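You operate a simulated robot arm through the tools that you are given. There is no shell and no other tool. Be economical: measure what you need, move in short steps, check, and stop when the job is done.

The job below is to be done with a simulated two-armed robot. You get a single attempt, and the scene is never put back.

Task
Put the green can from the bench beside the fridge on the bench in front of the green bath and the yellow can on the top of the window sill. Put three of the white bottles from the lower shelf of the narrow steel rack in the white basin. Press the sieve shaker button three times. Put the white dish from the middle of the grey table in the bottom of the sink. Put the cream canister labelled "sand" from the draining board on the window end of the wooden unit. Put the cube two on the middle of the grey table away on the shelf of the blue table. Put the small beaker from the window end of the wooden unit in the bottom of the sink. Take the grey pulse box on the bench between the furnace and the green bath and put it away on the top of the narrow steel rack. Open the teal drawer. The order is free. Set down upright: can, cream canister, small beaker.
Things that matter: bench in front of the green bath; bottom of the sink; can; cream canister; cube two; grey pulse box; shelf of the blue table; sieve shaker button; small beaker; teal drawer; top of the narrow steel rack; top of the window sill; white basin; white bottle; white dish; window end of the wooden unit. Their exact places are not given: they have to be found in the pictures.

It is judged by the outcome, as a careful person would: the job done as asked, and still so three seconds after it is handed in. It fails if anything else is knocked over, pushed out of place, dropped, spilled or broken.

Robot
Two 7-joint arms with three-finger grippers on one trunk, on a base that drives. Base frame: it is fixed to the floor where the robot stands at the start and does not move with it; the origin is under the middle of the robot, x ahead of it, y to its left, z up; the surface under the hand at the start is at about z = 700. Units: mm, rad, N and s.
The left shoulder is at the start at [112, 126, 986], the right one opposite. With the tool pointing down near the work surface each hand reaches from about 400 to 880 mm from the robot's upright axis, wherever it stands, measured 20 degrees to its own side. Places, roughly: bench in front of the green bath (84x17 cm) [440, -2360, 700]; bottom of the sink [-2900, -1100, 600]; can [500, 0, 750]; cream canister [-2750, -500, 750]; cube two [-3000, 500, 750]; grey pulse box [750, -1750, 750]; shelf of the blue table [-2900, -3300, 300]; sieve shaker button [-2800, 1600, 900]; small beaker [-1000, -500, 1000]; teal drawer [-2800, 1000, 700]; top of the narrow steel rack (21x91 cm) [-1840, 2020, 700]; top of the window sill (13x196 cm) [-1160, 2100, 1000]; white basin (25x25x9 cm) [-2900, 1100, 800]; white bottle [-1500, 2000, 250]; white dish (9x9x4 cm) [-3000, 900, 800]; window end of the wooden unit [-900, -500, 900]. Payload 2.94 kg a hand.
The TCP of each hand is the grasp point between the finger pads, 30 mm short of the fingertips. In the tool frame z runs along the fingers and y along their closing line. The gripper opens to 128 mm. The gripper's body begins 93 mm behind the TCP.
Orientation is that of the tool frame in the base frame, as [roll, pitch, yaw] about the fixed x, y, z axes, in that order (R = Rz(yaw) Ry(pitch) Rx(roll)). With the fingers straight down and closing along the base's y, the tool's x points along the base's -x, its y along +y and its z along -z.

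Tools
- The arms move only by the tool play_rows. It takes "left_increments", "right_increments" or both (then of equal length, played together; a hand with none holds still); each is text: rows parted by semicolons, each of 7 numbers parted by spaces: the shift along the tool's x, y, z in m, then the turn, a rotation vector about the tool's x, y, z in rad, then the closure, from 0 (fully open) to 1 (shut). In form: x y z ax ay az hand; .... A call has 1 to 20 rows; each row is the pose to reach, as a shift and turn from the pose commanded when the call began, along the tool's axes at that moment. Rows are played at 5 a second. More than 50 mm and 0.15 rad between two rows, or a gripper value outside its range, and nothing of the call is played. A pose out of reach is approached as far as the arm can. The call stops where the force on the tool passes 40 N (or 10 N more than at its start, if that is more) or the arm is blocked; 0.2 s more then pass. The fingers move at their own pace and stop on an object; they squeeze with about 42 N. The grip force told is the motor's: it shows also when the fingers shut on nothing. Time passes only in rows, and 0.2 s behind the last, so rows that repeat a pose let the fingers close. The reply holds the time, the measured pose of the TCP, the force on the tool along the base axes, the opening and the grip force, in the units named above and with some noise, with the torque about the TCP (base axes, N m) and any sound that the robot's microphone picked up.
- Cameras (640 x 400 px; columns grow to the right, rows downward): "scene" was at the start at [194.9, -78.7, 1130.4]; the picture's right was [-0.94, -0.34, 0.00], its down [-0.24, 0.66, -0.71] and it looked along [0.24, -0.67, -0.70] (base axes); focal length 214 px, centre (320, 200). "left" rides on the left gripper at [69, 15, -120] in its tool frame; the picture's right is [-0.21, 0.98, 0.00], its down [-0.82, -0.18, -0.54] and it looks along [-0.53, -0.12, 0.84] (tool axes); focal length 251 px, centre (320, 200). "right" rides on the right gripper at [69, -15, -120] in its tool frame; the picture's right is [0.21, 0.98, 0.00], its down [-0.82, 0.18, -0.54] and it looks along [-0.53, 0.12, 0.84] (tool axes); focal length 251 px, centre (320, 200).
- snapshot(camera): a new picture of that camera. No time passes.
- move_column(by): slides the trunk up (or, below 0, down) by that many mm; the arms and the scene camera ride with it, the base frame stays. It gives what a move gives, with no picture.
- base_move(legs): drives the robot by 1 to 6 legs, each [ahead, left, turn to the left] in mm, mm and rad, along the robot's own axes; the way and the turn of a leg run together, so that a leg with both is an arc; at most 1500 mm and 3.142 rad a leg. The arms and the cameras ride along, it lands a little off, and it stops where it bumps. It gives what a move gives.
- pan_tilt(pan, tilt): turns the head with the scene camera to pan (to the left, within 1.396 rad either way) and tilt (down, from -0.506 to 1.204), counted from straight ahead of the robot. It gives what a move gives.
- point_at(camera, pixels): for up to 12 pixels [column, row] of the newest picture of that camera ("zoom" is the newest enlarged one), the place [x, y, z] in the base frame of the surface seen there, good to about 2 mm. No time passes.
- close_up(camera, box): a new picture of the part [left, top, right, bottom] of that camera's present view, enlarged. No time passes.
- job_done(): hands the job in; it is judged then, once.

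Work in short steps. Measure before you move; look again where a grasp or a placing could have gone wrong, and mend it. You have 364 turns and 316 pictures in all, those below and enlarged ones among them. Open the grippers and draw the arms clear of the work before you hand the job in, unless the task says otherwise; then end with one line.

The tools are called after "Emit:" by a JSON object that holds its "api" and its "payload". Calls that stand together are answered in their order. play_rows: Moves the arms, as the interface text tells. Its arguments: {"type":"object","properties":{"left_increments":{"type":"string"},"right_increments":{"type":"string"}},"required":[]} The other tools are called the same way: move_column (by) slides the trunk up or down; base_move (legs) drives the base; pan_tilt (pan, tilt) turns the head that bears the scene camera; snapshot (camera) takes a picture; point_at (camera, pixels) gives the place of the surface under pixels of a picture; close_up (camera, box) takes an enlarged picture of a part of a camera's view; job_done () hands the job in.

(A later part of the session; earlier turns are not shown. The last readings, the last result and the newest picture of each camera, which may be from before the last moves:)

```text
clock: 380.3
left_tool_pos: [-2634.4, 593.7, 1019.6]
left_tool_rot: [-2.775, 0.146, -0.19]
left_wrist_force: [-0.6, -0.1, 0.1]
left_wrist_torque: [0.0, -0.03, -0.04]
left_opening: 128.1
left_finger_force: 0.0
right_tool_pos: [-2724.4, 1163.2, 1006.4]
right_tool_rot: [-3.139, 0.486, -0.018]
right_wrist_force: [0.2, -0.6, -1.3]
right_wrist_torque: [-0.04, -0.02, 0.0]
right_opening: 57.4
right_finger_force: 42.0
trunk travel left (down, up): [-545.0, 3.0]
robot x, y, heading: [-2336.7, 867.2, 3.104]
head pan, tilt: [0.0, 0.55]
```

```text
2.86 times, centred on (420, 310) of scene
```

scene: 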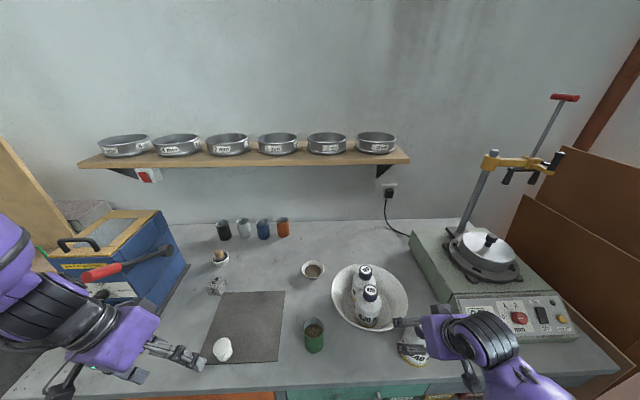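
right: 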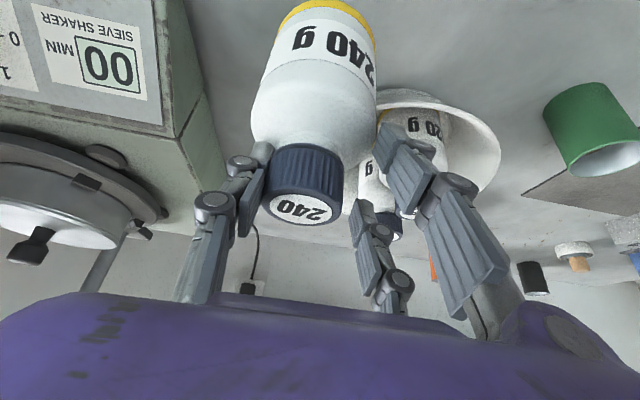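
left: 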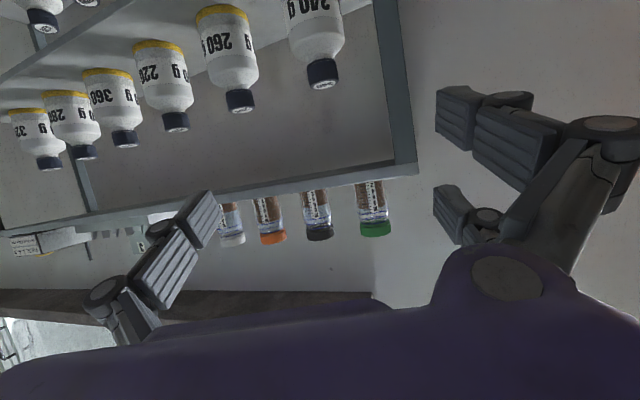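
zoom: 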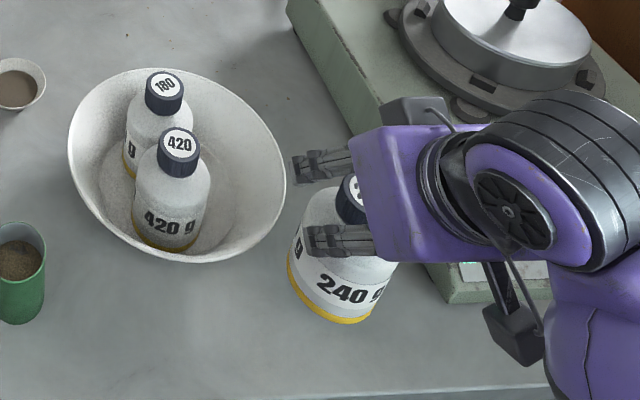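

Measure basin and bottles again.

Emit:
{"api": "point_at", "payload": {"camera": "zoom", "pixels": [[165, 83], [178, 145], [70, 150], [283, 180], [150, 70], [230, 255], [240, 160], [225, 200], [340, 310], [345, 250]]}}

```text
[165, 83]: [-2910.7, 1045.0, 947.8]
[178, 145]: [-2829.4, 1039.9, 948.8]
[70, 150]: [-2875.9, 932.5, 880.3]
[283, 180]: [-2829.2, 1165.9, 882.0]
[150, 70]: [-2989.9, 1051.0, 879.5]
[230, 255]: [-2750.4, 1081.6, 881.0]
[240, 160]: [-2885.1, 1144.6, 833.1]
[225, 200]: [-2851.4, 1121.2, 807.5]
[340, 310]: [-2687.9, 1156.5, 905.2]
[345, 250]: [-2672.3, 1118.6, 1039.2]
```

Basin centre ≈(-2870,1052); aim bottle 3 at (-2870,1112). Move over and lower until it touches.

Emit:
{"api": "play_rows", "payload": {"right_increments": "-0.0323 0.0134 0.017 0 0 0 1;-0.0645 0.0268 0.0341 0 0 0 1;-0.0968 0.0402 0.0511 0 0 0 1;-0.129 0.0536 0.0682 0 0 0 1;-0.1173 0.0536 0.0903 0 0 0 1;-0.1103 0.0536 0.1036 0 0 0 1;-0.1056 0.0556 0.1124 0 0 0 1;-0.1009 0.0576 0.1213 0 0 0 1;-0.0972 0.0596 0.1283 0 0 0 1"}}

Emit:
{"api": "close_up", "payload": {"camera": "scene", "box": [320, 240, 460, 340]}}

```text
clock: 382.0
left_tool_pos: [-2631.5, 592.9, 1021.7]
left_tool_rot: [-2.775, 0.15, -0.19]
left_wrist_force: [0.3, -0.7, 0.9]
left_wrist_torque: [0.01, 0.03, 0.01]
left_opening: 128.1
left_finger_force: 0.0
right_tool_pos: [-2871.7, 1108.1, 966.0]
right_tool_rot: [3.142, 0.513, -0.012]
right_wrist_force: [12.7, -3.5, 28.5]
right_wrist_torque: [0.26, -1.37, -0.16]
right_opening: 57.7
right_finger_force: 42.2
trunk travel left (down, up): [-545.0, 3.0]
robot x, y, heading: [-2336.7, 868.1, 3.1]
head pan, tilt: [0.0, 0.55]
stopped in row 8 (right hand): the force on the tool passed its limit at 45 N (the readings are from after the stop); the commanded pose is now the measured one
```

```text
4.00 times, centred on (390, 290) of scene
```

zoom: 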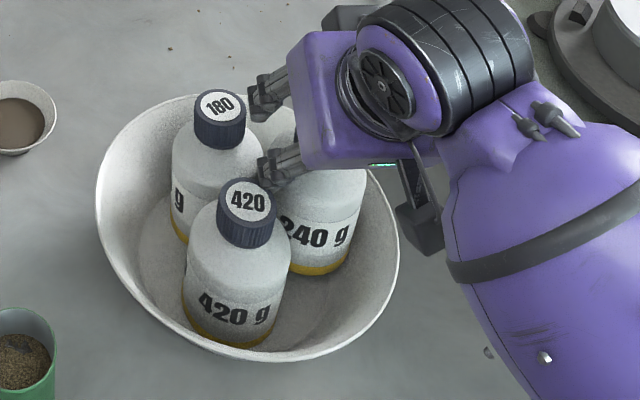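

Base outer edge is on the right wall. Shift inward/forward a little and lower more.

Emit:
{"api": "play_rows", "payload": {"right_increments": "-0.0014 0 -0.0027 0 0 0 1;0.004 0.006 -0.007 0 0 0 1;0.0075 0.012 -0.0085 0 0.02 0 1;0.0098 0.014 -0.004 0 0.02 0 1;0.012 0.016 0.0004 0 0.02 0 1;0.0145 0.018 0.0048 0 0.02 0 1;0.0168 0.02 0.0092 0 0.02 0 1"}}

Emit:
{"api": "close_up", "payload": {"camera": "scene", "box": [320, 240, 460, 340]}}

```text
clock: 383.3
left_tool_pos: [-2633.8, 593.7, 1019.5]
left_tool_rot: [-2.771, 0.149, -0.192]
left_wrist_force: [-0.5, 0.4, -0.2]
left_wrist_torque: [0.0, 0.01, 0.01]
left_opening: 128.0
left_finger_force: 0.2
right_tool_pos: [-2862.9, 1092.7, 953.9]
right_tool_rot: [-3.134, 0.491, -0.013]
right_wrist_force: [8.8, 3.3, 22.5]
right_wrist_torque: [0.86, -1.23, 0.06]
right_opening: 57.1
right_finger_force: 42.5
trunk travel left (down, up): [-545.0, 3.0]
robot x, y, heading: [-2338.6, 872.7, 3.098]
head pan, tilt: [0.0, 0.55]
stopped in row 6 (right hand): the force on the tool passed its limit at 44 N (the readings are from after the stop); the commanded pose is now the measured one
```

```text
4.00 times, centred on (390, 290) of scene
```

zoom: 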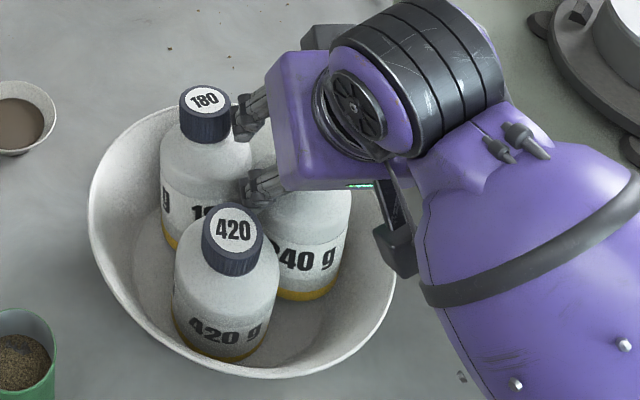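

Good enough: release partially and withdraw upward.

Emit:
{"api": "play_rows", "payload": {"right_increments": "-0.0008 0 -0.0015 0 0 0 1;-0.0008 0 -0.0015 0 0 0 0.45;-0.0008 0 -0.0015 0 0 0 0.4;-0.0008 0 -0.0015 0 0 0 0.4;0 0 -0.03 0 0 0 0.4;0 0 -0.07 0 0 0 0.4;0 0 -0.11 0 0 0 0.2;0 0 -0.15 0 0 0 0;0 0 -0.19 0 0 0 0"}}

Emit:
{"api": "close_up", "payload": {"camera": "scene", "box": [320, 240, 460, 340]}}

```text
clock: 385.3
left_tool_pos: [-2634.3, 594.6, 1021.4]
left_tool_rot: [-2.773, 0.148, -0.192]
left_wrist_force: [0.2, 1.0, 0.1]
left_wrist_torque: [-0.01, 0.0, -0.02]
left_opening: 128.0
left_finger_force: 0.0
right_tool_pos: [-2774.0, 1091.0, 1120.3]
right_tool_rot: [-3.137, 0.484, -0.014]
right_wrist_force: [-0.7, 0.6, 0.3]
right_wrist_torque: [-0.01, 0.09, -0.01]
right_opening: 128.1
right_finger_force: 0.1
trunk travel left (down, up): [-545.0, 3.0]
robot x, y, heading: [-2332.5, 871.6, 3.103]
head pan, tilt: [0.0, 0.55]
```

```text
4.00 times, centred on (390, 290) of scene
```

zoom: 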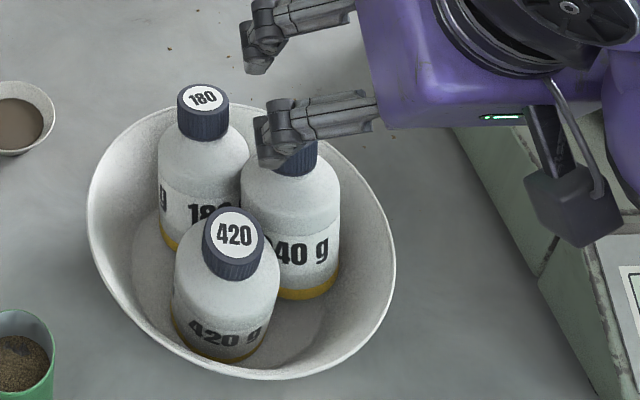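

All three bottles stand in the basin. Next the shaker: look at the panel.

Emit:
{"api": "pan_tilt", "payload": {"pan": -0.6, "tilt": 0.6}}

Emit:
{"api": "snapshot", "payload": {"camera": "scene"}}

```text
clock: 386.3
left_tool_pos: [-2633.5, 595.5, 1020.4]
left_tool_rot: [-2.773, 0.146, -0.192]
left_wrist_force: [1.0, 0.1, -0.9]
left_wrist_torque: [-0.02, 0.05, -0.01]
left_opening: 128.2
left_finger_force: 0.0
right_tool_pos: [-2776.0, 1089.5, 1119.1]
right_tool_rot: [-3.136, 0.484, -0.017]
right_wrist_force: [0.3, 0.5, -0.7]
right_wrist_torque: [-0.01, 0.0, 0.02]
right_opening: 127.9
right_finger_force: 0.2
trunk travel left (down, up): [-545.0, 3.0]
robot x, y, heading: [-2331.7, 867.9, 3.1]
head pan, tilt: [-0.6, 0.6]
```

```text
159 pictures are left
```

scene: 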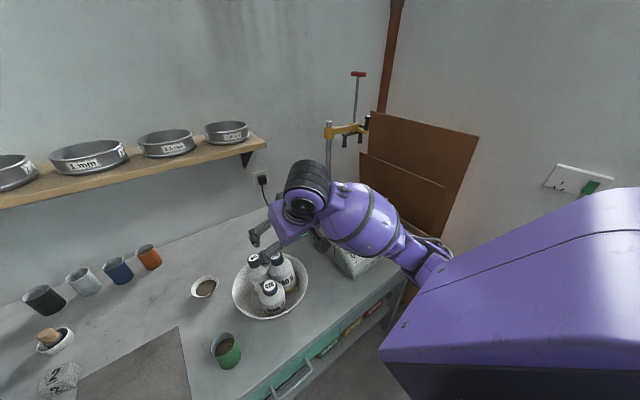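

The arm hides the shaker. Back off and strafe right to face it.

Emit:
{"api": "base_move", "payload": {"legs": [[-170, 0, 0.03], [0, -430, 0]]}}

Emit:
{"api": "pan_tilt", "payload": {"pan": 0.0, "tilt": 0.6}}

Emit:
{"api": "snapshot", "payload": {"camera": "scene"}}

```text
clock: 391.7
left_tool_pos: [-2454.3, 1007.4, 1020.0]
left_tool_rot: [-2.773, 0.146, -0.164]
left_wrist_force: [0.1, -0.1, 0.1]
left_wrist_torque: [-0.03, -0.01, -0.01]
left_opening: 128.1
left_finger_force: 0.0
right_tool_pos: [-2608.4, 1499.9, 1121.5]
right_tool_rot: [-3.137, 0.487, 0.013]
right_wrist_force: [-0.7, -0.8, 0.4]
right_wrist_torque: [0.05, -0.04, 0.04]
right_opening: 128.0
right_finger_force: 0.1
trunk travel left (down, up): [-545.0, 3.0]
robot x, y, heading: [-2163.2, 1294.7, 3.134]
head pan, tilt: [-0.6, 0.6]
```

```text
clock: 392.7
left_tool_pos: [-2452.6, 1008.2, 1020.7]
left_tool_rot: [-2.774, 0.147, -0.162]
left_wrist_force: [-0.5, -0.1, 0.0]
left_wrist_torque: [0.0, 0.0, -0.03]
left_opening: 128.0
left_finger_force: 0.1
right_tool_pos: [-2607.3, 1498.9, 1119.8]
right_tool_rot: [-3.137, 0.486, 0.014]
right_wrist_force: [-0.9, 0.2, -0.4]
right_wrist_torque: [-0.01, 0.0, -0.03]
right_opening: 127.9
right_finger_force: 0.0
trunk travel left (down, up): [-545.0, 3.0]
robot x, y, heading: [-2164.4, 1293.4, 3.135]
head pan, tilt: [0.0, 0.6]
```

```text
158 pictures are left
```

scene: 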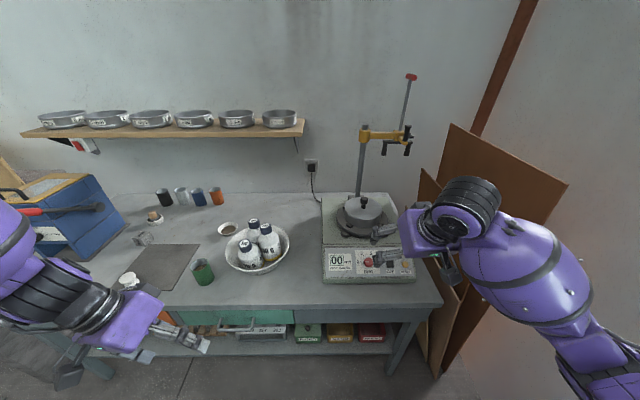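

Emit:
{"api": "close_up", "payload": {"camera": "scene", "box": [310, 230, 430, 300]}}

```text
5.33 times, centred on (370, 265) of scene
```

zoom: 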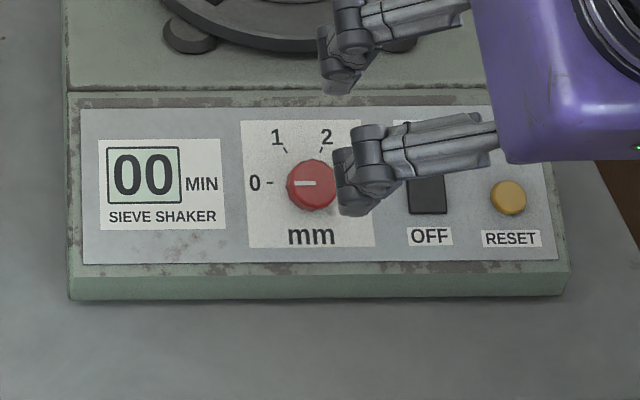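

Emit:
{"api": "point_at", "payload": {"camera": "zoom", "pixels": [[508, 195], [508, 205], [528, 215], [545, 195], [490, 250], [540, 130], [150, 240], [150, 115], [430, 195], [310, 180], [540, 240], [545, 280]]}}

```text
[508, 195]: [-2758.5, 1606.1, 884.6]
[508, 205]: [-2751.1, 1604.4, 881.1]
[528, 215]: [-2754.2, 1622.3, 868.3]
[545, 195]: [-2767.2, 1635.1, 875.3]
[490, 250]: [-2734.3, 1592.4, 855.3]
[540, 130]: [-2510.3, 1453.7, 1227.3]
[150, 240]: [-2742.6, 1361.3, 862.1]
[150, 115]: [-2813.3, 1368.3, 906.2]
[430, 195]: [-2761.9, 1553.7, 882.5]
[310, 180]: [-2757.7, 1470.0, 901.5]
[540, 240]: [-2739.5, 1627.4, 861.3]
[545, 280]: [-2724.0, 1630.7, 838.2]
```

Button centre ≈(-2756,1606,883), panel normal tilted 0.556 rad. Close the right fingers and move to 40 mm above it along the normal.

Emit:
{"api": "play_rows", "payload": {"right_increments": "-0.0025 -0.018 0.0347 0 -0.012 0 1;-0.005 -0.036 0.0695 0 -0.024 0 1;-0.0074 -0.0543 0.1042 0 -0.036 0 1;-0.01 -0.0724 0.139 0 -0.048 0 1;-0.0123 -0.0905 0.1737 0 -0.06 0 1;-0.0148 -0.1086 0.2085 0 -0.07 0 1;-0.0148 -0.1086 0.2085 0 -0.07 0 1"}}

Emit:
{"api": "snapshot", "payload": {"camera": "right"}}

Emit:
{"api": "snapshot", "payload": {"camera": "scene"}}

```text
clock: 394.3
left_tool_pos: [-2452.0, 1009.0, 1020.8]
left_tool_rot: [-2.775, 0.146, -0.163]
left_wrist_force: [0.5, 0.1, 0.2]
left_wrist_torque: [0.0, 0.01, -0.02]
left_opening: 128.0
left_finger_force: 0.0
right_tool_pos: [-2717.8, 1608.6, 943.5]
right_tool_rot: [-3.136, 0.555, 0.016]
right_wrist_force: [-1.0, 0.3, 0.0]
right_wrist_torque: [0.04, 0.03, 0.0]
right_opening: 0.0
right_finger_force: 3.0
trunk travel left (down, up): [-545.0, 3.0]
robot x, y, heading: [-2158.0, 1295.6, 3.128]
head pan, tilt: [0.0, 0.6]
```

```text
156 pictures are left
```

right: 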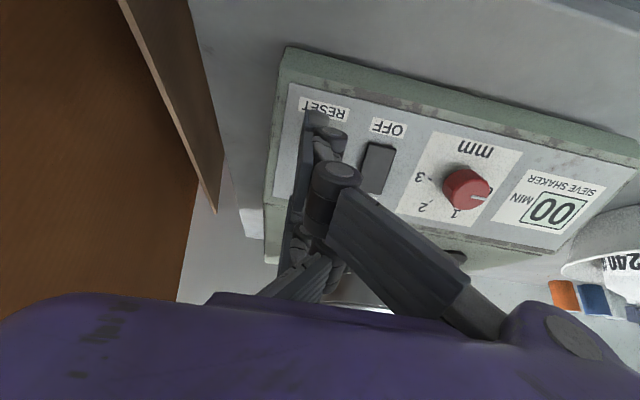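

```text
155 pictures are left
```

scene: 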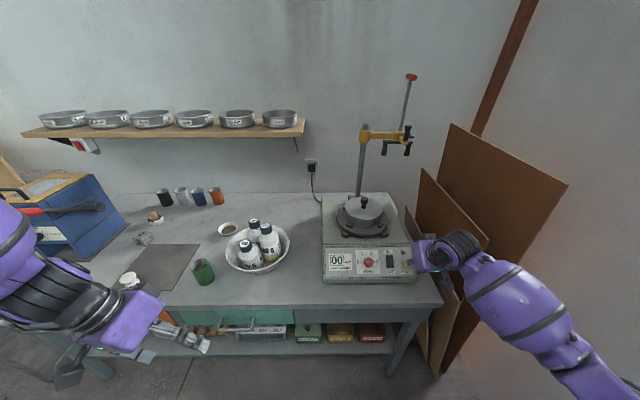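

Emit:
{"api": "close_up", "payload": {"camera": "scene", "box": [340, 225, 460, 295]}}

```text
5.33 times, centred on (400, 260) of scene
```

zoom: 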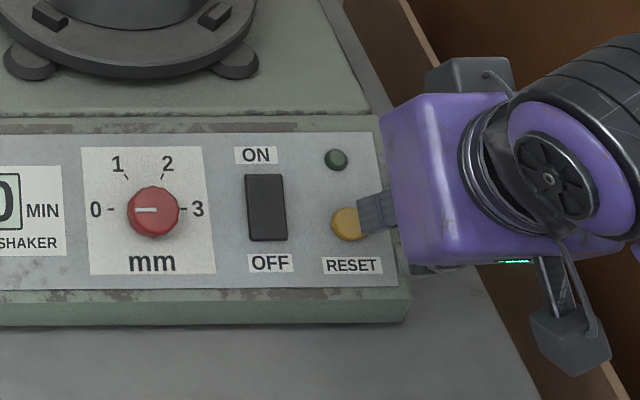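

Emit:
{"api": "point_at", "payload": {"camera": "zoom", "pixels": [[341, 218], [345, 226], [334, 224], [352, 236], [362, 218], [326, 262], [300, 255], [300, 180]]}}

```text
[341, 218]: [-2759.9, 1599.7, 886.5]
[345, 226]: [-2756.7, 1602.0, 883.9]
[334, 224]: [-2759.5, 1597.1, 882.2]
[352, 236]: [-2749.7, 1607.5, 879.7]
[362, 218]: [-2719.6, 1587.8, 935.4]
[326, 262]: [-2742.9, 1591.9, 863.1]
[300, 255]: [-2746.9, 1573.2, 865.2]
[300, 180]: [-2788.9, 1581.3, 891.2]
```

Advance along the tool axis to press once and read the force.

Emit:
{"api": "play_rows", "payload": {"right_increments": "0 0.003 0.02 0 0 0 1;0 0.003 0.034 0 0 0 1;0 0.003 0.038 0 0 0 1;0 0.003 0.041 0 0 0 1;0 0.003 0.044 0 0 0 1"}}

Emit:
{"api": "close_up", "payload": {"camera": "scene", "box": [300, 225, 460, 295]}}

```text
clock: 395.5
left_tool_pos: [-2453.4, 1008.8, 1020.5]
left_tool_rot: [-2.773, 0.146, -0.162]
left_wrist_force: [0.0, -0.2, 0.0]
left_wrist_torque: [-0.02, -0.01, 0.01]
left_opening: 127.9
left_finger_force: 0.0
right_tool_pos: [-2741.6, 1603.1, 905.6]
right_tool_rot: [-3.138, 0.555, 0.017]
right_wrist_force: [0.0, -0.5, 0.8]
right_wrist_torque: [0.0, 0.0, 0.0]
right_opening: 0.0
right_finger_force: 3.5
trunk travel left (down, up): [-545.0, 3.0]
robot x, y, heading: [-2160.6, 1294.1, 3.132]
head pan, tilt: [0.0, 0.6]
```

```text
4.00 times, centred on (380, 260) of scene
```

zoom: 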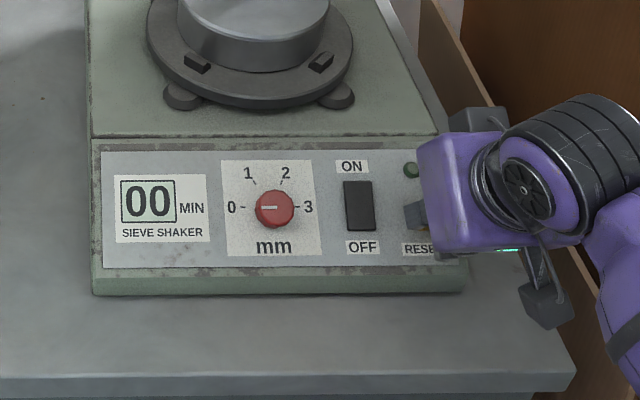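

No contact force yet; continue in 1.5 mm steps.

Emit:
{"api": "play_rows", "payload": {"right_increments": "0 0 0.0015 0 0 0 1;0 0 0.003 0 0 0 1;0 0 0.0045 0 0 0 1"}}

Emit:
{"api": "play_rows", "payload": {"right_increments": "0 0 0.0015 0 0 0 1;0 0 0.003 0 0 0 1"}}

```text
clock: 396.3
left_tool_pos: [-2452.6, 1009.4, 1020.4]
left_tool_rot: [-2.774, 0.147, -0.162]
left_wrist_force: [0.0, -0.3, -1.0]
left_wrist_torque: [-0.01, 0.01, 0.04]
left_opening: 128.0
left_finger_force: 0.0
right_tool_pos: [-2745.0, 1605.2, 902.3]
right_tool_rot: [-3.136, 0.556, 0.014]
right_wrist_force: [-0.4, -0.7, 0.2]
right_wrist_torque: [0.0, 0.02, 0.03]
right_opening: 0.0
right_finger_force: 2.8
trunk travel left (down, up): [-545.0, 3.0]
robot x, y, heading: [-2165.4, 1295.8, 3.135]
head pan, tilt: [0.0, 0.6]
```

```text
clock: 396.9
left_tool_pos: [-2453.5, 1008.8, 1019.8]
left_tool_rot: [-2.772, 0.145, -0.164]
left_wrist_force: [0.8, 0.5, -1.0]
left_wrist_torque: [0.04, -0.02, 0.0]
left_opening: 128.2
left_finger_force: 0.0
right_tool_pos: [-2745.7, 1605.1, 899.0]
right_tool_rot: [-3.138, 0.556, 0.017]
right_wrist_force: [0.3, -0.9, 0.2]
right_wrist_torque: [-0.03, -0.01, 0.03]
right_opening: 0.0
right_finger_force: 3.4
trunk travel left (down, up): [-545.0, 3.0]
robot x, y, heading: [-2162.5, 1293.7, 3.133]
head pan, tilt: [0.0, 0.6]
```

Still no force; continue further 10 mm in 2 mm steps (stops on contact).

Emit:
{"api": "play_rows", "payload": {"right_increments": "0 0 0.002 0 0 0 1;0 0 0.004 0 0 0 1;0 0 0.006 0 0 0 1"}}

Emit:
{"api": "close_up", "payload": {"camera": "scene", "box": [380, 235, 440, 285]}}

Emit:
{"api": "snapshot", "payload": {"camera": "right"}}

```text
clock: 397.7
left_tool_pos: [-2453.3, 1007.6, 1020.7]
left_tool_rot: [-2.773, 0.146, -0.162]
left_wrist_force: [-0.4, 1.1, 0.1]
left_wrist_torque: [0.05, -0.02, -0.03]
left_opening: 127.9
left_finger_force: 0.0
right_tool_pos: [-2748.9, 1604.0, 893.7]
right_tool_rot: [-3.138, 0.556, 0.014]
right_wrist_force: [0.1, -1.2, 0.3]
right_wrist_torque: [0.01, -0.02, 0.01]
right_opening: 0.3
right_finger_force: 2.7
trunk travel left (down, up): [-545.0, 3.0]
robot x, y, heading: [-2163.1, 1293.6, 3.135]
head pan, tilt: [0.0, 0.6]
```

```text
8.00 times, centred on (410, 260) of scene
```

zoom: 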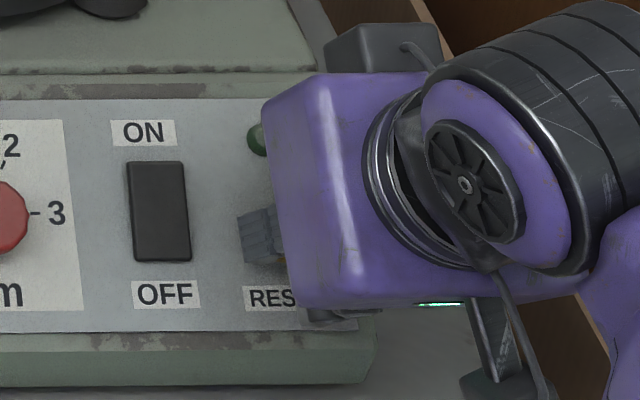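

```text
151 pictures are left
```

right: 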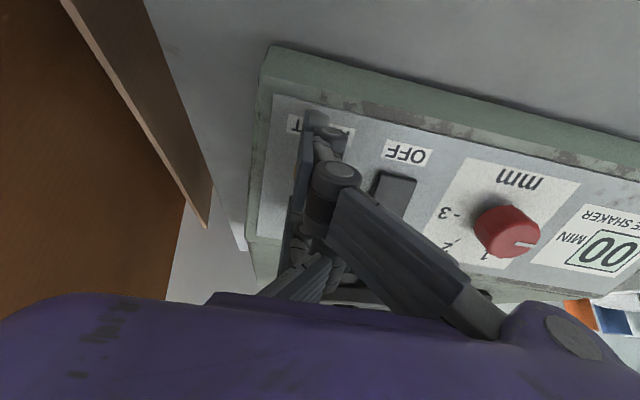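

Emit:
{"api": "point_at", "payload": {"camera": "zoom", "pixels": [[245, 235], [258, 245], [250, 258], [284, 262], [240, 215], [225, 255]]}}

Emit:
{"api": "point_at", "payload": {"camera": "right", "pixels": [[322, 128], [316, 115], [335, 135], [345, 125]]}}

```text
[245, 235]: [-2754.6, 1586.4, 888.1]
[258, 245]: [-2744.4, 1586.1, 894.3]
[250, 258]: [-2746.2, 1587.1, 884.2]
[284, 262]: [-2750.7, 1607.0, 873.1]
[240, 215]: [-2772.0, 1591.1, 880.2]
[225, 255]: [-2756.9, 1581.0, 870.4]
```

```text
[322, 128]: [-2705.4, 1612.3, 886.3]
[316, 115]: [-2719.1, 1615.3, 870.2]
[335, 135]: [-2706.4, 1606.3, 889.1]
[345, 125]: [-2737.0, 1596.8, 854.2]
```

The closed fingertips end only ~10 mm beyond the TCP, so they are about to touch. Continue in 2 mm steps.

Emit:
{"api": "play_rows", "payload": {"right_increments": "0 0 0.002 0 0 0 1;0 0 0.004 0 0 0 1;0 0 0.006 0 0 0 1"}}

Emit:
{"api": "play_rows", "payload": {"right_increments": "0 0 0.002 0 0 0 1;0 0 0.004 0 0 0 1"}}

```text
clock: 398.5
left_tool_pos: [-2453.8, 1008.8, 1020.6]
left_tool_rot: [-2.773, 0.149, -0.162]
left_wrist_force: [0.1, 0.2, 0.1]
left_wrist_torque: [-0.01, 0.02, -0.03]
left_opening: 128.1
left_finger_force: 0.1
right_tool_pos: [-2753.1, 1604.9, 889.9]
right_tool_rot: [-3.138, 0.554, 0.015]
right_wrist_force: [2.9, -0.1, 2.4]
right_wrist_torque: [-0.01, 0.0, 0.05]
right_opening: 0.1
right_finger_force: 2.8
trunk travel left (down, up): [-545.0, 3.0]
robot x, y, heading: [-2161.3, 1292.4, 3.132]
head pan, tilt: [0.0, 0.6]
heard: click
```

```text
clock: 399.1
left_tool_pos: [-2451.4, 1008.0, 1020.2]
left_tool_rot: [-2.773, 0.149, -0.163]
left_wrist_force: [0.3, 0.6, -0.9]
left_wrist_torque: [0.0, -0.01, -0.03]
left_opening: 128.0
left_finger_force: 0.0
right_tool_pos: [-2752.6, 1604.0, 887.7]
right_tool_rot: [-3.136, 0.557, 0.014]
right_wrist_force: [10.2, -2.5, 10.5]
right_wrist_torque: [-0.05, -0.03, 0.05]
right_opening: 0.0
right_finger_force: 2.9
trunk travel left (down, up): [-545.0, 3.0]
robot x, y, heading: [-2163.7, 1294.3, 3.129]
head pan, tilt: [0.0, 0.6]
```

One click. Retract 15 mm and check the display.

Emit:
{"api": "play_rows", "payload": {"right_increments": "0 0 -0.008 0 0 0 1;0 0 -0.016 0 0 0 1;0 0 -0.016 0 0 0 1"}}

Emit:
{"api": "close_up", "payload": {"camera": "scene", "box": [310, 230, 440, 300]}}

```text
clock: 399.9
left_tool_pos: [-2453.3, 1007.3, 1020.0]
left_tool_rot: [-2.774, 0.148, -0.163]
left_wrist_force: [0.1, -0.3, 0.6]
left_wrist_torque: [0.0, -0.06, 0.02]
left_opening: 127.7
left_finger_force: 0.1
right_tool_pos: [-2745.3, 1606.4, 899.7]
right_tool_rot: [-3.137, 0.554, 0.014]
right_wrist_force: [-1.0, 0.6, 0.2]
right_wrist_torque: [-0.01, -0.02, 0.0]
right_opening: 0.0
right_finger_force: 2.6
trunk travel left (down, up): [-545.0, 3.0]
robot x, y, heading: [-2164.3, 1291.7, 3.13]
head pan, tilt: [0.0, 0.6]
```

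```text
4.92 times, centred on (375, 265) of scene
```

zoom: 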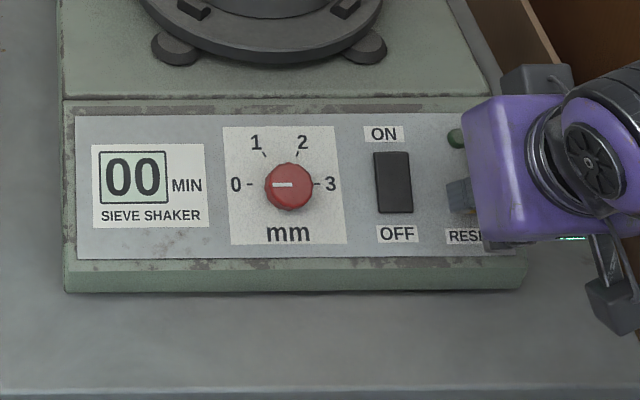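

Display unaffected; the button position matches the given place (y≈1600). Press the second time.

Emit:
{"api": "play_rows", "payload": {"right_increments": "0 0 0.008 0 0 0 1;0 0 0.012 0 0 0 1;0 0 0.015 0 0 0 1;0 0 0.015 0 0 0 1;0 0 0.006 0 0 0 1;0 0 0 0 0 0 1;0 0 0 0 0 0 1"}}

Emit:
{"api": "play_rows", "payload": {"right_increments": "0 0 0.008 0 0 0 1;0 0 0.012 0 0 0 1;0 0 0.015 0 0 0 1;0 0 0.015 0 0 0 1;0 0 0.006 0 0 0 1;0 0 0 0 0 0 1;0 0 0 0 0 0 1"}}

```text
clock: 401.5
left_tool_pos: [-2452.6, 1008.5, 1019.2]
left_tool_rot: [-2.773, 0.146, -0.162]
left_wrist_force: [0.3, 0.6, 1.2]
left_wrist_torque: [0.01, -0.01, -0.01]
left_opening: 127.9
left_finger_force: 0.0
right_tool_pos: [-2746.2, 1604.9, 898.6]
right_tool_rot: [-3.135, 0.553, 0.014]
right_wrist_force: [0.5, 0.5, -0.3]
right_wrist_torque: [0.0, 0.01, 0.0]
right_opening: 0.0
right_finger_force: 2.3
trunk travel left (down, up): [-545.0, 3.0]
robot x, y, heading: [-2161.3, 1297.2, 3.126]
head pan, tilt: [0.0, 0.6]
heard: click
```

```text
clock: 403.1
left_tool_pos: [-2452.0, 1007.4, 1020.3]
left_tool_rot: [-2.774, 0.147, -0.162]
left_wrist_force: [0.0, 0.5, -0.2]
left_wrist_torque: [-0.03, 0.01, -0.01]
left_opening: 128.0
left_finger_force: 0.0
right_tool_pos: [-2745.4, 1604.6, 898.5]
right_tool_rot: [-3.138, 0.553, 0.015]
right_wrist_force: [-1.3, -0.1, -0.1]
right_wrist_torque: [-0.02, 0.04, -0.03]
right_opening: 0.0
right_finger_force: 2.9
trunk travel left (down, up): [-545.0, 3.0]
robot x, y, heading: [-2161.5, 1291.0, 3.128]
head pan, tilt: [0.0, 0.6]
heard: click
```

Three clicks in total. Retract the right hand; level the left hand for the drawer handle.

Emit:
{"api": "play_rows", "payload": {"right_increments": "0 0 -0.04 0 0 0 1;0 0 -0.08 0 0 0 0.5;0 0 -0.12 0 0 0 0;0 0 -0.16 0 0 0 0", "left_increments": "0 0 0 -0.092 0.037 0 0;0 0 0 -0.184 0.073 0 0;0 0 0 -0.276 0.11 0 0;0 0 0 -0.368 0.146 0 0"}}

Emit:
{"api": "play_rows", "payload": {"left_increments": "0 0 0 0 0 0.141 0;0 0 0 0 0 0.282 0;0 0 0 0 0 0.423 0;0 0 0 0 0 0.564 0;0 0 0 0 0 0.705 0;0 0 0 0 0 0.846 0;0 0 0 0 0 0.987 0;0 0 0 0 0 1.128 0;0 0 0 0 0 1.269 0;0 0 0 0 0 1.409 0;0 0 0 0 0 1.409 0"}}

Emit:
{"api": "snapshot", "payload": {"camera": "scene"}}

```text
clock: 404.1
left_tool_pos: [-2451.4, 1010.5, 1020.7]
left_tool_rot: [3.136, 0.003, -0.189]
left_wrist_force: [-0.5, -0.5, -0.1]
left_wrist_torque: [-0.07, 0.0, -0.01]
left_opening: 128.1
left_finger_force: 0.1
left hand out of reach, approached as far as the arm can: row 1, 2, 3
right_tool_pos: [-2662.0, 1604.3, 1034.4]
right_tool_rot: [-3.138, 0.554, 0.016]
right_wrist_force: [0.4, 0.7, 0.5]
right_wrist_torque: [-0.02, -0.02, -0.03]
right_opening: 84.5
right_finger_force: 0.0
trunk travel left (down, up): [-545.0, 3.0]
robot x, y, heading: [-2160.9, 1294.1, 3.135]
head pan, tilt: [0.0, 0.6]
```

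```text
clock: 406.5
left_tool_pos: [-2405.0, 1020.8, 984.2]
left_tool_rot: [3.106, -0.002, -1.59]
left_wrist_force: [1.0, 0.5, -0.7]
left_wrist_torque: [0.03, 0.02, 0.01]
left_opening: 127.7
left_finger_force: 0.1
left hand out of reach, approached as far as the arm can: row 7, 8, 9, 10, 11
right_tool_pos: [-2663.1, 1604.2, 1035.4]
right_tool_rot: [-3.136, 0.555, 0.014]
right_wrist_force: [-0.3, -0.5, -1.0]
right_wrist_torque: [-0.01, -0.03, 0.02]
right_opening: 127.7
right_finger_force: 0.1
trunk travel left (down, up): [-545.0, 3.0]
robot x, y, heading: [-2163.2, 1290.6, 3.13]
head pan, tilt: [0.0, 0.6]
```

```text
149 pictures are left
```

scene: 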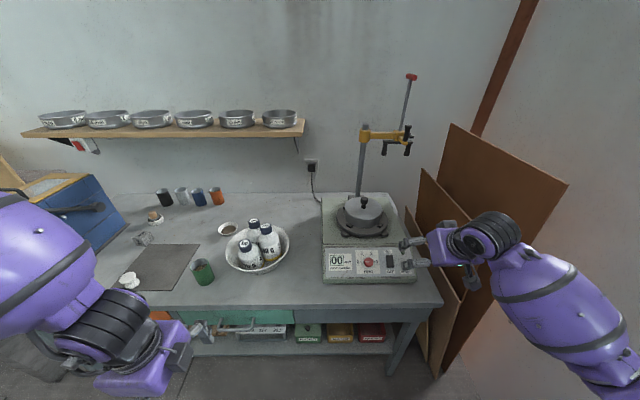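

Pull the right hand back off the table and lower the trunk 200 mm; measure the drawer handle.

Emit:
{"api": "play_rows", "payload": {"right_increments": "0.032 0 -0.02 0 0 0 0;0.064 0 -0.04 0 0 0 0;0.096 0 -0.06 0 0 0 0;0.1275 0 -0.079 0 0 0 0"}}

Emit:
{"api": "point_at", "payload": {"camera": "scene", "pixels": [[220, 328], [240, 329], [258, 326], [235, 318], [280, 317], [217, 323], [262, 322]]}}

Emit:
{"api": "close_up", "payload": {"camera": "scene", "box": [150, 290, 310, 360]}}

Emit:
{"api": "move_column", "payload": {"by": -200}}

```text
clock: 407.5
left_tool_pos: [-2405.4, 1021.3, 983.5]
left_tool_rot: [3.105, -0.002, -1.587]
left_wrist_force: [0.3, 0.0, -0.1]
left_wrist_torque: [-0.01, 0.01, 0.02]
left_opening: 127.8
left_finger_force: 0.0
right_tool_pos: [-2524.5, 1604.7, 1034.9]
right_tool_rot: [-3.136, 0.553, 0.017]
right_wrist_force: [1.0, 0.2, -0.6]
right_wrist_torque: [0.0, 0.01, 0.0]
right_opening: 128.1
right_finger_force: 0.1
right hand out of reach, approached as far as the arm can: row 4
trunk travel left (down, up): [-545.0, 3.0]
robot x, y, heading: [-2163.9, 1291.7, 3.129]
head pan, tilt: [0.0, 0.6]
```

```text
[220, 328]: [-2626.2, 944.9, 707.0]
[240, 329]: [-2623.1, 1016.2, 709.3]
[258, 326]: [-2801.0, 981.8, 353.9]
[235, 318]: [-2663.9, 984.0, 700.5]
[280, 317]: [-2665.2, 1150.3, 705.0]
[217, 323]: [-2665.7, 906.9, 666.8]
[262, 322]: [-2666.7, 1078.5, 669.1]
```

```text
4.00 times, centred on (230, 325) of scene
```

zoom: 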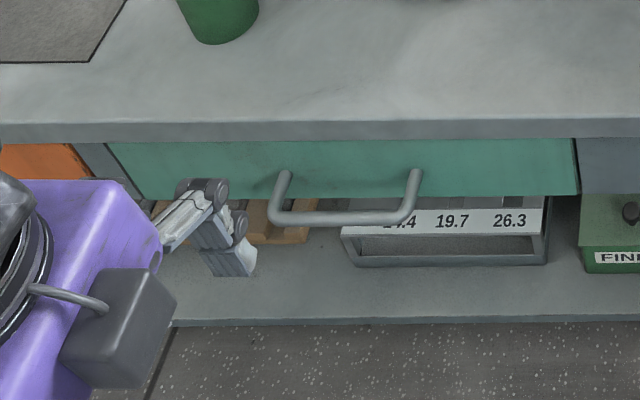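

```text
clock: 409.6
left_tool_pos: [-2311.9, 1019.8, 709.3]
left_tool_rot: [-2.743, 0.0, -1.588]
left_wrist_force: [0.0, 0.4, -0.2]
left_wrist_torque: [-0.02, 0.01, 0.01]
left_opening: 128.2
left_finger_force: 0.2
right_tool_pos: [-2442.1, 1605.2, 704.3]
right_tool_rot: [3.137, 0.126, 0.01]
right_wrist_force: [-0.4, -0.1, 0.2]
right_wrist_torque: [0.0, 0.03, 0.03]
right_opening: 127.9
right_finger_force: 0.1
trunk travel left (down, up): [-345.0, 203.0]
robot x, y, heading: [-2164.3, 1295.9, 3.127]
head pan, tilt: [0.0, 0.6]
```

Handle bar: x -2624, z 708, y 940–1060. Level the left hand and bring it above the bar, part-closed.

Emit:
{"api": "play_rows", "payload": {"left_increments": "0.003 0.0316 -0.0256 -0.1 0 0 0.3;0.006 0.063 -0.0512 -0.2 0 0 0.6;0.009 0.0947 -0.0769 -0.3 0 0 0.65;0.0125 0.1262 -0.1025 -0.4 0 0 0.65;0.0156 0.1578 -0.128 -0.4 0 0 0.65;0.019 0.189 -0.154 -0.4 0 0 0.65;0.022 0.221 -0.18 -0.4 0 0 0.65;0.025 0.2524 -0.205 -0.4 0 0 0.65;0.025 0.2524 -0.205 -0.4 0 0 0.65"}}

Emit:
{"api": "snapshot", "payload": {"camera": "left"}}

Emit:
{"api": "snapshot", "payload": {"camera": "scene"}}

```text
clock: 411.6
left_tool_pos: [-2534.3, 1013.4, 744.7]
left_tool_rot: [3.089, 0.002, -1.575]
left_wrist_force: [0.3, -1.4, -0.3]
left_wrist_torque: [-0.02, 0.01, 0.0]
left_opening: 44.7
left_finger_force: 0.1
left hand out of reach, approached as far as the arm can: row 5, 6, 7, 8, 9
right_tool_pos: [-2442.2, 1605.0, 704.6]
right_tool_rot: [3.137, 0.125, 0.012]
right_wrist_force: [0.2, -0.6, -0.7]
right_wrist_torque: [-0.02, 0.02, 0.01]
right_opening: 128.0
right_finger_force: 0.1
trunk travel left (down, up): [-345.0, 203.0]
robot x, y, heading: [-2159.8, 1292.7, 3.131]
head pan, tilt: [0.0, 0.6]
```

```text
147 pictures are left
```

left: 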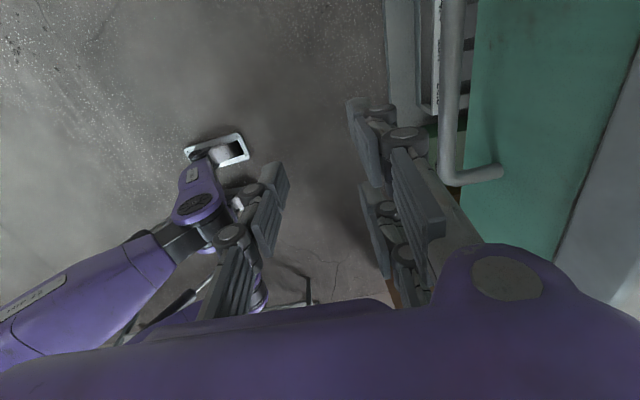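

```text
146 pictures are left
```

scene: 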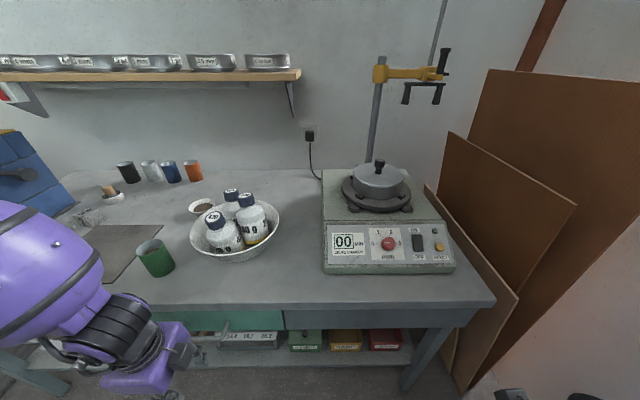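

Reach ends at x≈-2534 in this posture; I raise the trunk 40 mm and check before driving forward over the bar.

Emit:
{"api": "move_column", "payload": {"by": 40}}

Emit:
{"api": "base_move", "payload": {"legs": [[85, 0, 0]]}}

Emit:
{"api": "snapshot", "payload": {"camera": "left"}}

```text
clock: 412.5
left_tool_pos: [-2529.0, 1011.5, 782.8]
left_tool_rot: [3.089, 0.001, -1.576]
left_wrist_force: [-0.7, -0.1, 0.3]
left_wrist_torque: [0.01, -0.01, 0.0]
left_opening: 44.6
left_finger_force: 0.0
right_tool_pos: [-2441.9, 1606.0, 744.2]
right_tool_rot: [3.135, 0.126, 0.011]
right_wrist_force: [-0.9, 0.4, 0.3]
right_wrist_torque: [-0.01, -0.04, 0.0]
right_opening: 127.9
right_finger_force: 0.0
trunk travel left (down, up): [-385.0, 163.0]
robot x, y, heading: [-2162.7, 1293.3, 3.129]
head pan, tilt: [0.0, 0.6]
```

```text
clock: 413.6
left_tool_pos: [-2612.9, 1013.0, 782.3]
left_tool_rot: [3.088, 0.002, -1.575]
left_wrist_force: [0.8, -0.7, 0.2]
left_wrist_torque: [-0.04, -0.01, 0.0]
left_opening: 45.0
left_finger_force: 0.0
right_tool_pos: [-2526.3, 1606.9, 744.9]
right_tool_rot: [3.136, 0.126, 0.01]
right_wrist_force: [-0.9, -0.5, -0.6]
right_wrist_torque: [0.0, -0.03, 0.01]
right_opening: 127.6
right_finger_force: 0.1
trunk travel left (down, up): [-385.0, 163.0]
robot x, y, heading: [-2246.0, 1293.1, 3.131]
head pan, tilt: [0.0, 0.6]
```

```text
145 pictures are left
```

left: 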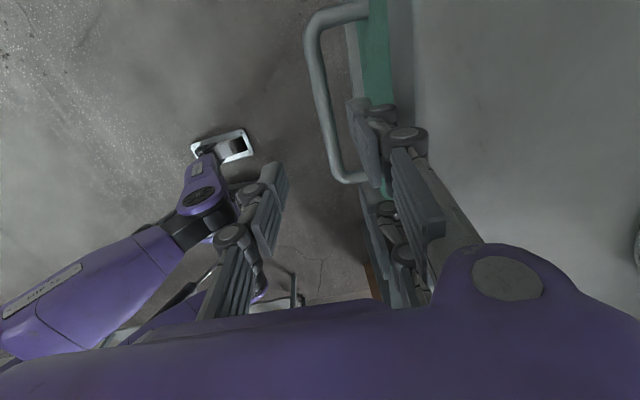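

Emit:
{"api": "point_at", "payload": {"camera": "left", "pixels": [[325, 100], [333, 140], [318, 60], [350, 178], [362, 150], [385, 60]]}}

```text
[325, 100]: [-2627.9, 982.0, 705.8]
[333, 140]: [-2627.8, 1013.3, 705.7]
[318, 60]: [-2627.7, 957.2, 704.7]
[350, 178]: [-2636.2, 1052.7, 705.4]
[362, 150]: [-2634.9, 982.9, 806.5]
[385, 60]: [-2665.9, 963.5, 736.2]
```

The finger linkages would meet the table edge if vertical. Tilt the hand 0.55 rad (fingers toward the drawer) and stage 60 mm back along the axis.

Emit:
{"api": "play_rows", "payload": {"left_increments": "0.004 -0.007 0.004 -0.13 0 0 0.72;0.008 -0.014 0.008 -0.26 0 0 0.72;0.012 -0.021 0.012 -0.4 0 0 0.72;0.015 -0.028 0.015 -0.55 0 0 0.72;0.015 -0.028 0.015 -0.55 0 0 0.72"}}

Emit:
{"api": "snapshot", "payload": {"camera": "left"}}

```text
clock: 414.8
left_tool_pos: [-2648.9, 984.7, 840.4]
left_tool_rot: [2.563, 0.004, -1.572]
left_wrist_force: [0.2, -1.0, 0.7]
left_wrist_torque: [-0.01, 0.01, 0.0]
left_opening: 35.8
left_finger_force: 0.0
left hand out of reach, approached as far as the arm can: row 3, 4, 5
right_tool_pos: [-2526.4, 1607.8, 743.2]
right_tool_rot: [3.135, 0.127, 0.011]
right_wrist_force: [0.2, -0.7, 0.5]
right_wrist_torque: [0.01, 0.01, 0.04]
right_opening: 127.9
right_finger_force: 0.0
trunk travel left (down, up): [-385.0, 163.0]
robot x, y, heading: [-2248.0, 1298.3, 3.132]
head pan, tilt: [0.0, 0.6]
```

```text
144 pictures are left
```

left: 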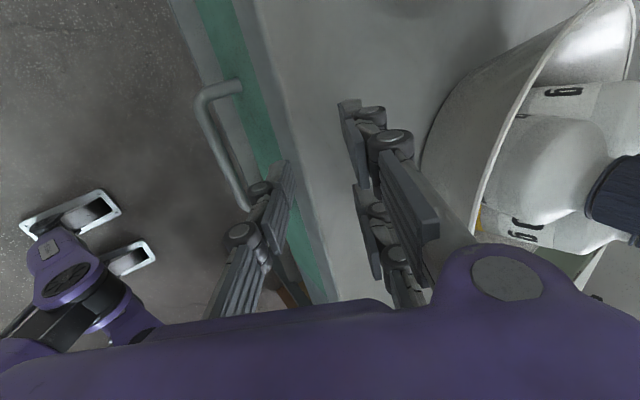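

Too close for this orientation; back the base 65 mm and lower the trunk 70 mm.

Emit:
{"api": "base_move", "payload": {"legs": [[-65, 0, 0]]}}

Emit:
{"api": "move_column", "payload": {"by": -72}}

Emit:
{"api": "snapshot", "payload": {"camera": "left"}}

```text
clock: 415.8
left_tool_pos: [-2583.2, 983.3, 840.9]
left_tool_rot: [2.563, 0.006, -1.573]
left_wrist_force: [0.5, 0.8, 0.4]
left_wrist_torque: [0.0, -0.01, -0.01]
left_opening: 35.9
left_finger_force: 0.1
right_tool_pos: [-2461.0, 1606.0, 745.0]
right_tool_rot: [3.137, 0.127, 0.012]
right_wrist_force: [0.8, -0.5, 1.3]
right_wrist_torque: [-0.02, 0.02, 0.02]
right_opening: 127.7
right_finger_force: 0.1
trunk travel left (down, up): [-385.0, 163.0]
robot x, y, heading: [-2180.4, 1293.6, 3.129]
head pan, tilt: [0.0, 0.6]
```

```text
clock: 416.9
left_tool_pos: [-2577.2, 983.6, 755.1]
left_tool_rot: [2.619, 0.01, -1.57]
left_wrist_force: [-0.2, -0.5, 0.1]
left_wrist_torque: [0.02, 0.03, 0.02]
left_opening: 35.7
left_finger_force: 0.0
right_tool_pos: [-2462.0, 1607.1, 672.1]
right_tool_rot: [3.137, 0.125, 0.009]
right_wrist_force: [-0.3, -0.6, 0.0]
right_wrist_torque: [-0.01, -0.01, 0.0]
right_opening: 128.1
right_finger_force: 0.2
trunk travel left (down, up): [-313.0, 235.0]
robot x, y, heading: [-2181.3, 1293.8, 3.126]
head pan, tilt: [0.0, 0.6]
```

```text
143 pictures are left
```

left: 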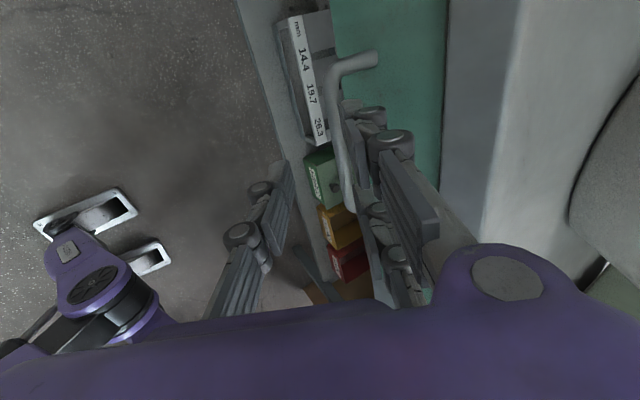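

The bar lies 69 mm ahead and 19 mm off-axis. Shift, advance 56 mm and close on the bar.

Emit:
{"api": "play_rows", "payload": {"left_increments": "0 0.019 0 0 0 0 0.7;0 0.019 0.02 0 0 0 0.7;0 0.019 0.038 0 0 0 0.7;0 0.019 0.056 0 0 0 0.7;0 0.019 0.056 0 0 0 0.7"}}

Emit:
{"api": "snapshot", "payload": {"camera": "left"}}

```text
clock: 418.1
left_tool_pos: [-2622.6, 982.9, 718.5]
left_tool_rot: [2.625, 0.009, -1.567]
left_wrist_force: [0.0, -0.4, 0.6]
left_wrist_torque: [0.0, 0.01, 0.02]
left_opening: 38.5
left_finger_force: 0.0
left hand out of reach, approached as far as the arm can: row 1
right_tool_pos: [-2460.9, 1604.8, 672.4]
right_tool_rot: [3.136, 0.125, 0.011]
right_wrist_force: [0.0, -0.2, -0.7]
right_wrist_torque: [0.0, 0.01, 0.0]
right_opening: 127.9
right_finger_force: 0.0
trunk travel left (down, up): [-313.0, 235.0]
robot x, y, heading: [-2182.6, 1292.6, 3.133]
head pan, tilt: [0.0, 0.6]
```

```text
142 pictures are left
```

left: 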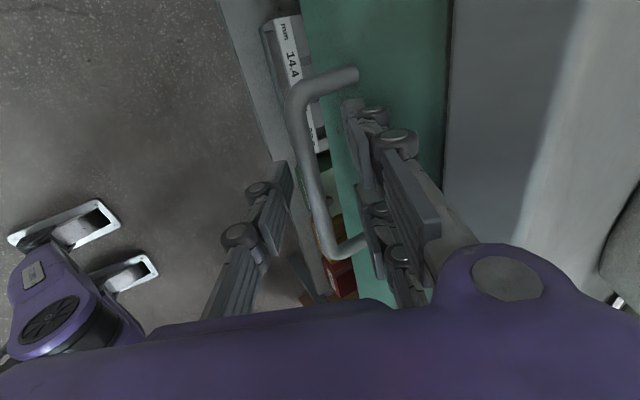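

The bar is between the fingers. Close.

Emit:
{"api": "play_rows", "payload": {"left_increments": "0 0 0 0 0 0 1;0 0 0 0 0 0 1;0 0 0 0 0 0 1"}}

```text
clock: 418.9
left_tool_pos: [-2617.2, 983.3, 716.0]
left_tool_rot: [2.636, 0.01, -1.568]
left_wrist_force: [21.5, 5.4, -31.8]
left_wrist_torque: [-0.44, -0.57, -0.67]
left_opening: 11.5
left_finger_force: 38.3
right_tool_pos: [-2460.9, 1605.1, 672.2]
right_tool_rot: [3.136, 0.126, 0.008]
right_wrist_force: [-0.3, -0.1, -0.1]
right_wrist_torque: [0.04, -0.02, 0.0]
right_opening: 128.0
right_finger_force: 0.0
trunk travel left (down, up): [-313.0, 235.0]
robot x, y, heading: [-2179.0, 1295.5, 3.13]
head pan, tilt: [0.0, 0.6]
```

Bar gripped. Pull the drawer by driving back 230 mm.

Emit:
{"api": "base_move", "payload": {"legs": [[-230, 0, 0]]}}

Emit:
{"api": "snapshot", "payload": {"camera": "scene"}}

Emit:
{"api": "snapshot", "payload": {"camera": "left"}}

```text
clock: 420.6
left_tool_pos: [-2397.4, 981.2, 718.6]
left_tool_rot: [2.626, 0.011, -1.573]
left_wrist_force: [-0.8, 9.5, -23.3]
left_wrist_torque: [0.61, -0.19, -0.84]
left_opening: 11.4
left_finger_force: 38.4
right_tool_pos: [-2233.4, 1604.2, 672.7]
right_tool_rot: [3.137, 0.125, 0.004]
right_wrist_force: [0.1, -0.6, 0.3]
right_wrist_torque: [0.03, 0.0, 0.02]
right_opening: 128.1
right_finger_force: 0.0
trunk travel left (down, up): [-313.0, 235.0]
robot x, y, heading: [-1954.2, 1287.7, 3.124]
head pan, tilt: [0.0, 0.6]
```

```text
141 pictures are left
```

scene: 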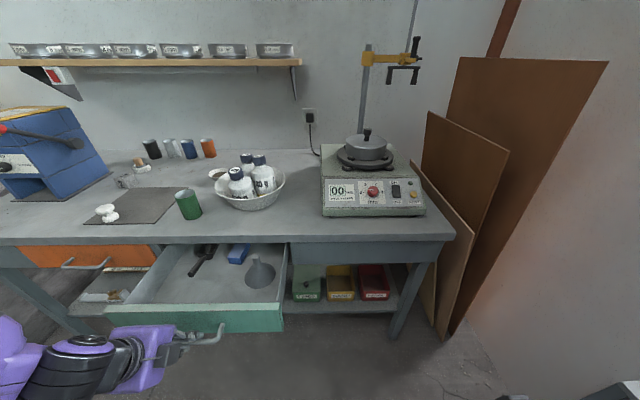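

```text
140 pictures are left
```

left: 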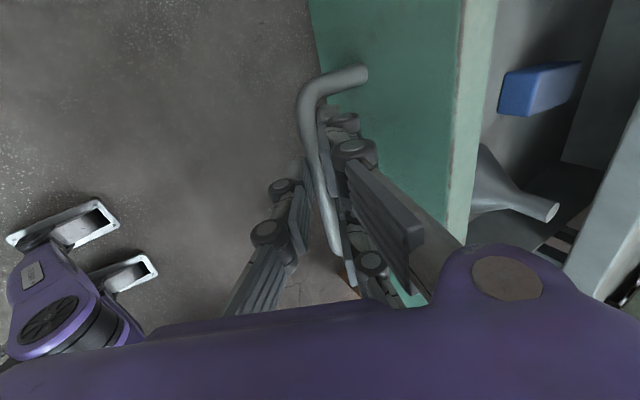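

The drawer is open ~220 mm. Pull another 50 mm, then release and withdraw.

Emit:
{"api": "base_move", "payload": {"legs": [[-50, 0, 0]]}}

Emit:
{"api": "play_rows", "payload": {"left_increments": "0 0 0 0 0 0 0.85;0 0 0 0 0 0 0.7;0 0 0 0 0 0 0.65;0 0 -0.03 0 0 0 0.65;0 0 -0.07 0 0 0 0.65;0 0 -0.11 0 0 0 0.65;0 0 -0.15 0 0 0 0.3"}}

Emit:
{"api": "snapshot", "payload": {"camera": "scene"}}

```text
clock: 421.5
left_tool_pos: [-2346.4, 981.5, 719.0]
left_tool_rot: [2.628, 0.011, -1.575]
left_wrist_force: [-0.3, 7.2, -15.5]
left_wrist_torque: [0.22, 0.02, -0.58]
left_opening: 11.6
left_finger_force: 38.3
right_tool_pos: [-2182.6, 1604.9, 672.7]
right_tool_rot: [3.139, 0.126, 0.007]
right_wrist_force: [-0.1, 0.2, -0.4]
right_wrist_torque: [-0.02, 0.03, 0.01]
right_opening: 127.9
right_finger_force: 0.0
trunk travel left (down, up): [-313.0, 235.0]
robot x, y, heading: [-1904.8, 1289.1, 3.124]
head pan, tilt: [0.0, 0.6]
```

```text
clock: 423.1
left_tool_pos: [-2327.4, 983.1, 751.1]
left_tool_rot: [2.627, 0.006, -1.578]
left_wrist_force: [0.3, 0.6, -0.5]
left_wrist_torque: [-0.02, -0.02, -0.02]
left_opening: 89.6
left_finger_force: 0.1
left hand out of reach, approached as far as the arm can: row 5, 6, 7
right_tool_pos: [-2181.6, 1604.2, 672.7]
right_tool_rot: [3.137, 0.127, 0.006]
right_wrist_force: [-1.0, -0.3, 0.3]
right_wrist_torque: [-0.03, 0.0, 0.01]
right_opening: 128.0
right_finger_force: 0.1
trunk travel left (down, up): [-313.0, 235.0]
robot x, y, heading: [-1901.0, 1288.9, 3.129]
head pan, tilt: [0.0, 0.6]
```

```text
139 pictures are left
```

scene: 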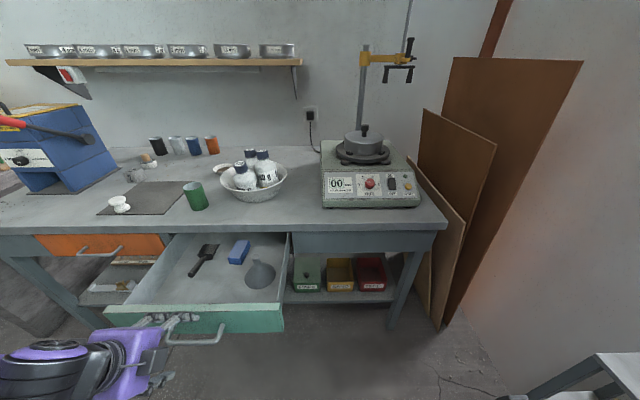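

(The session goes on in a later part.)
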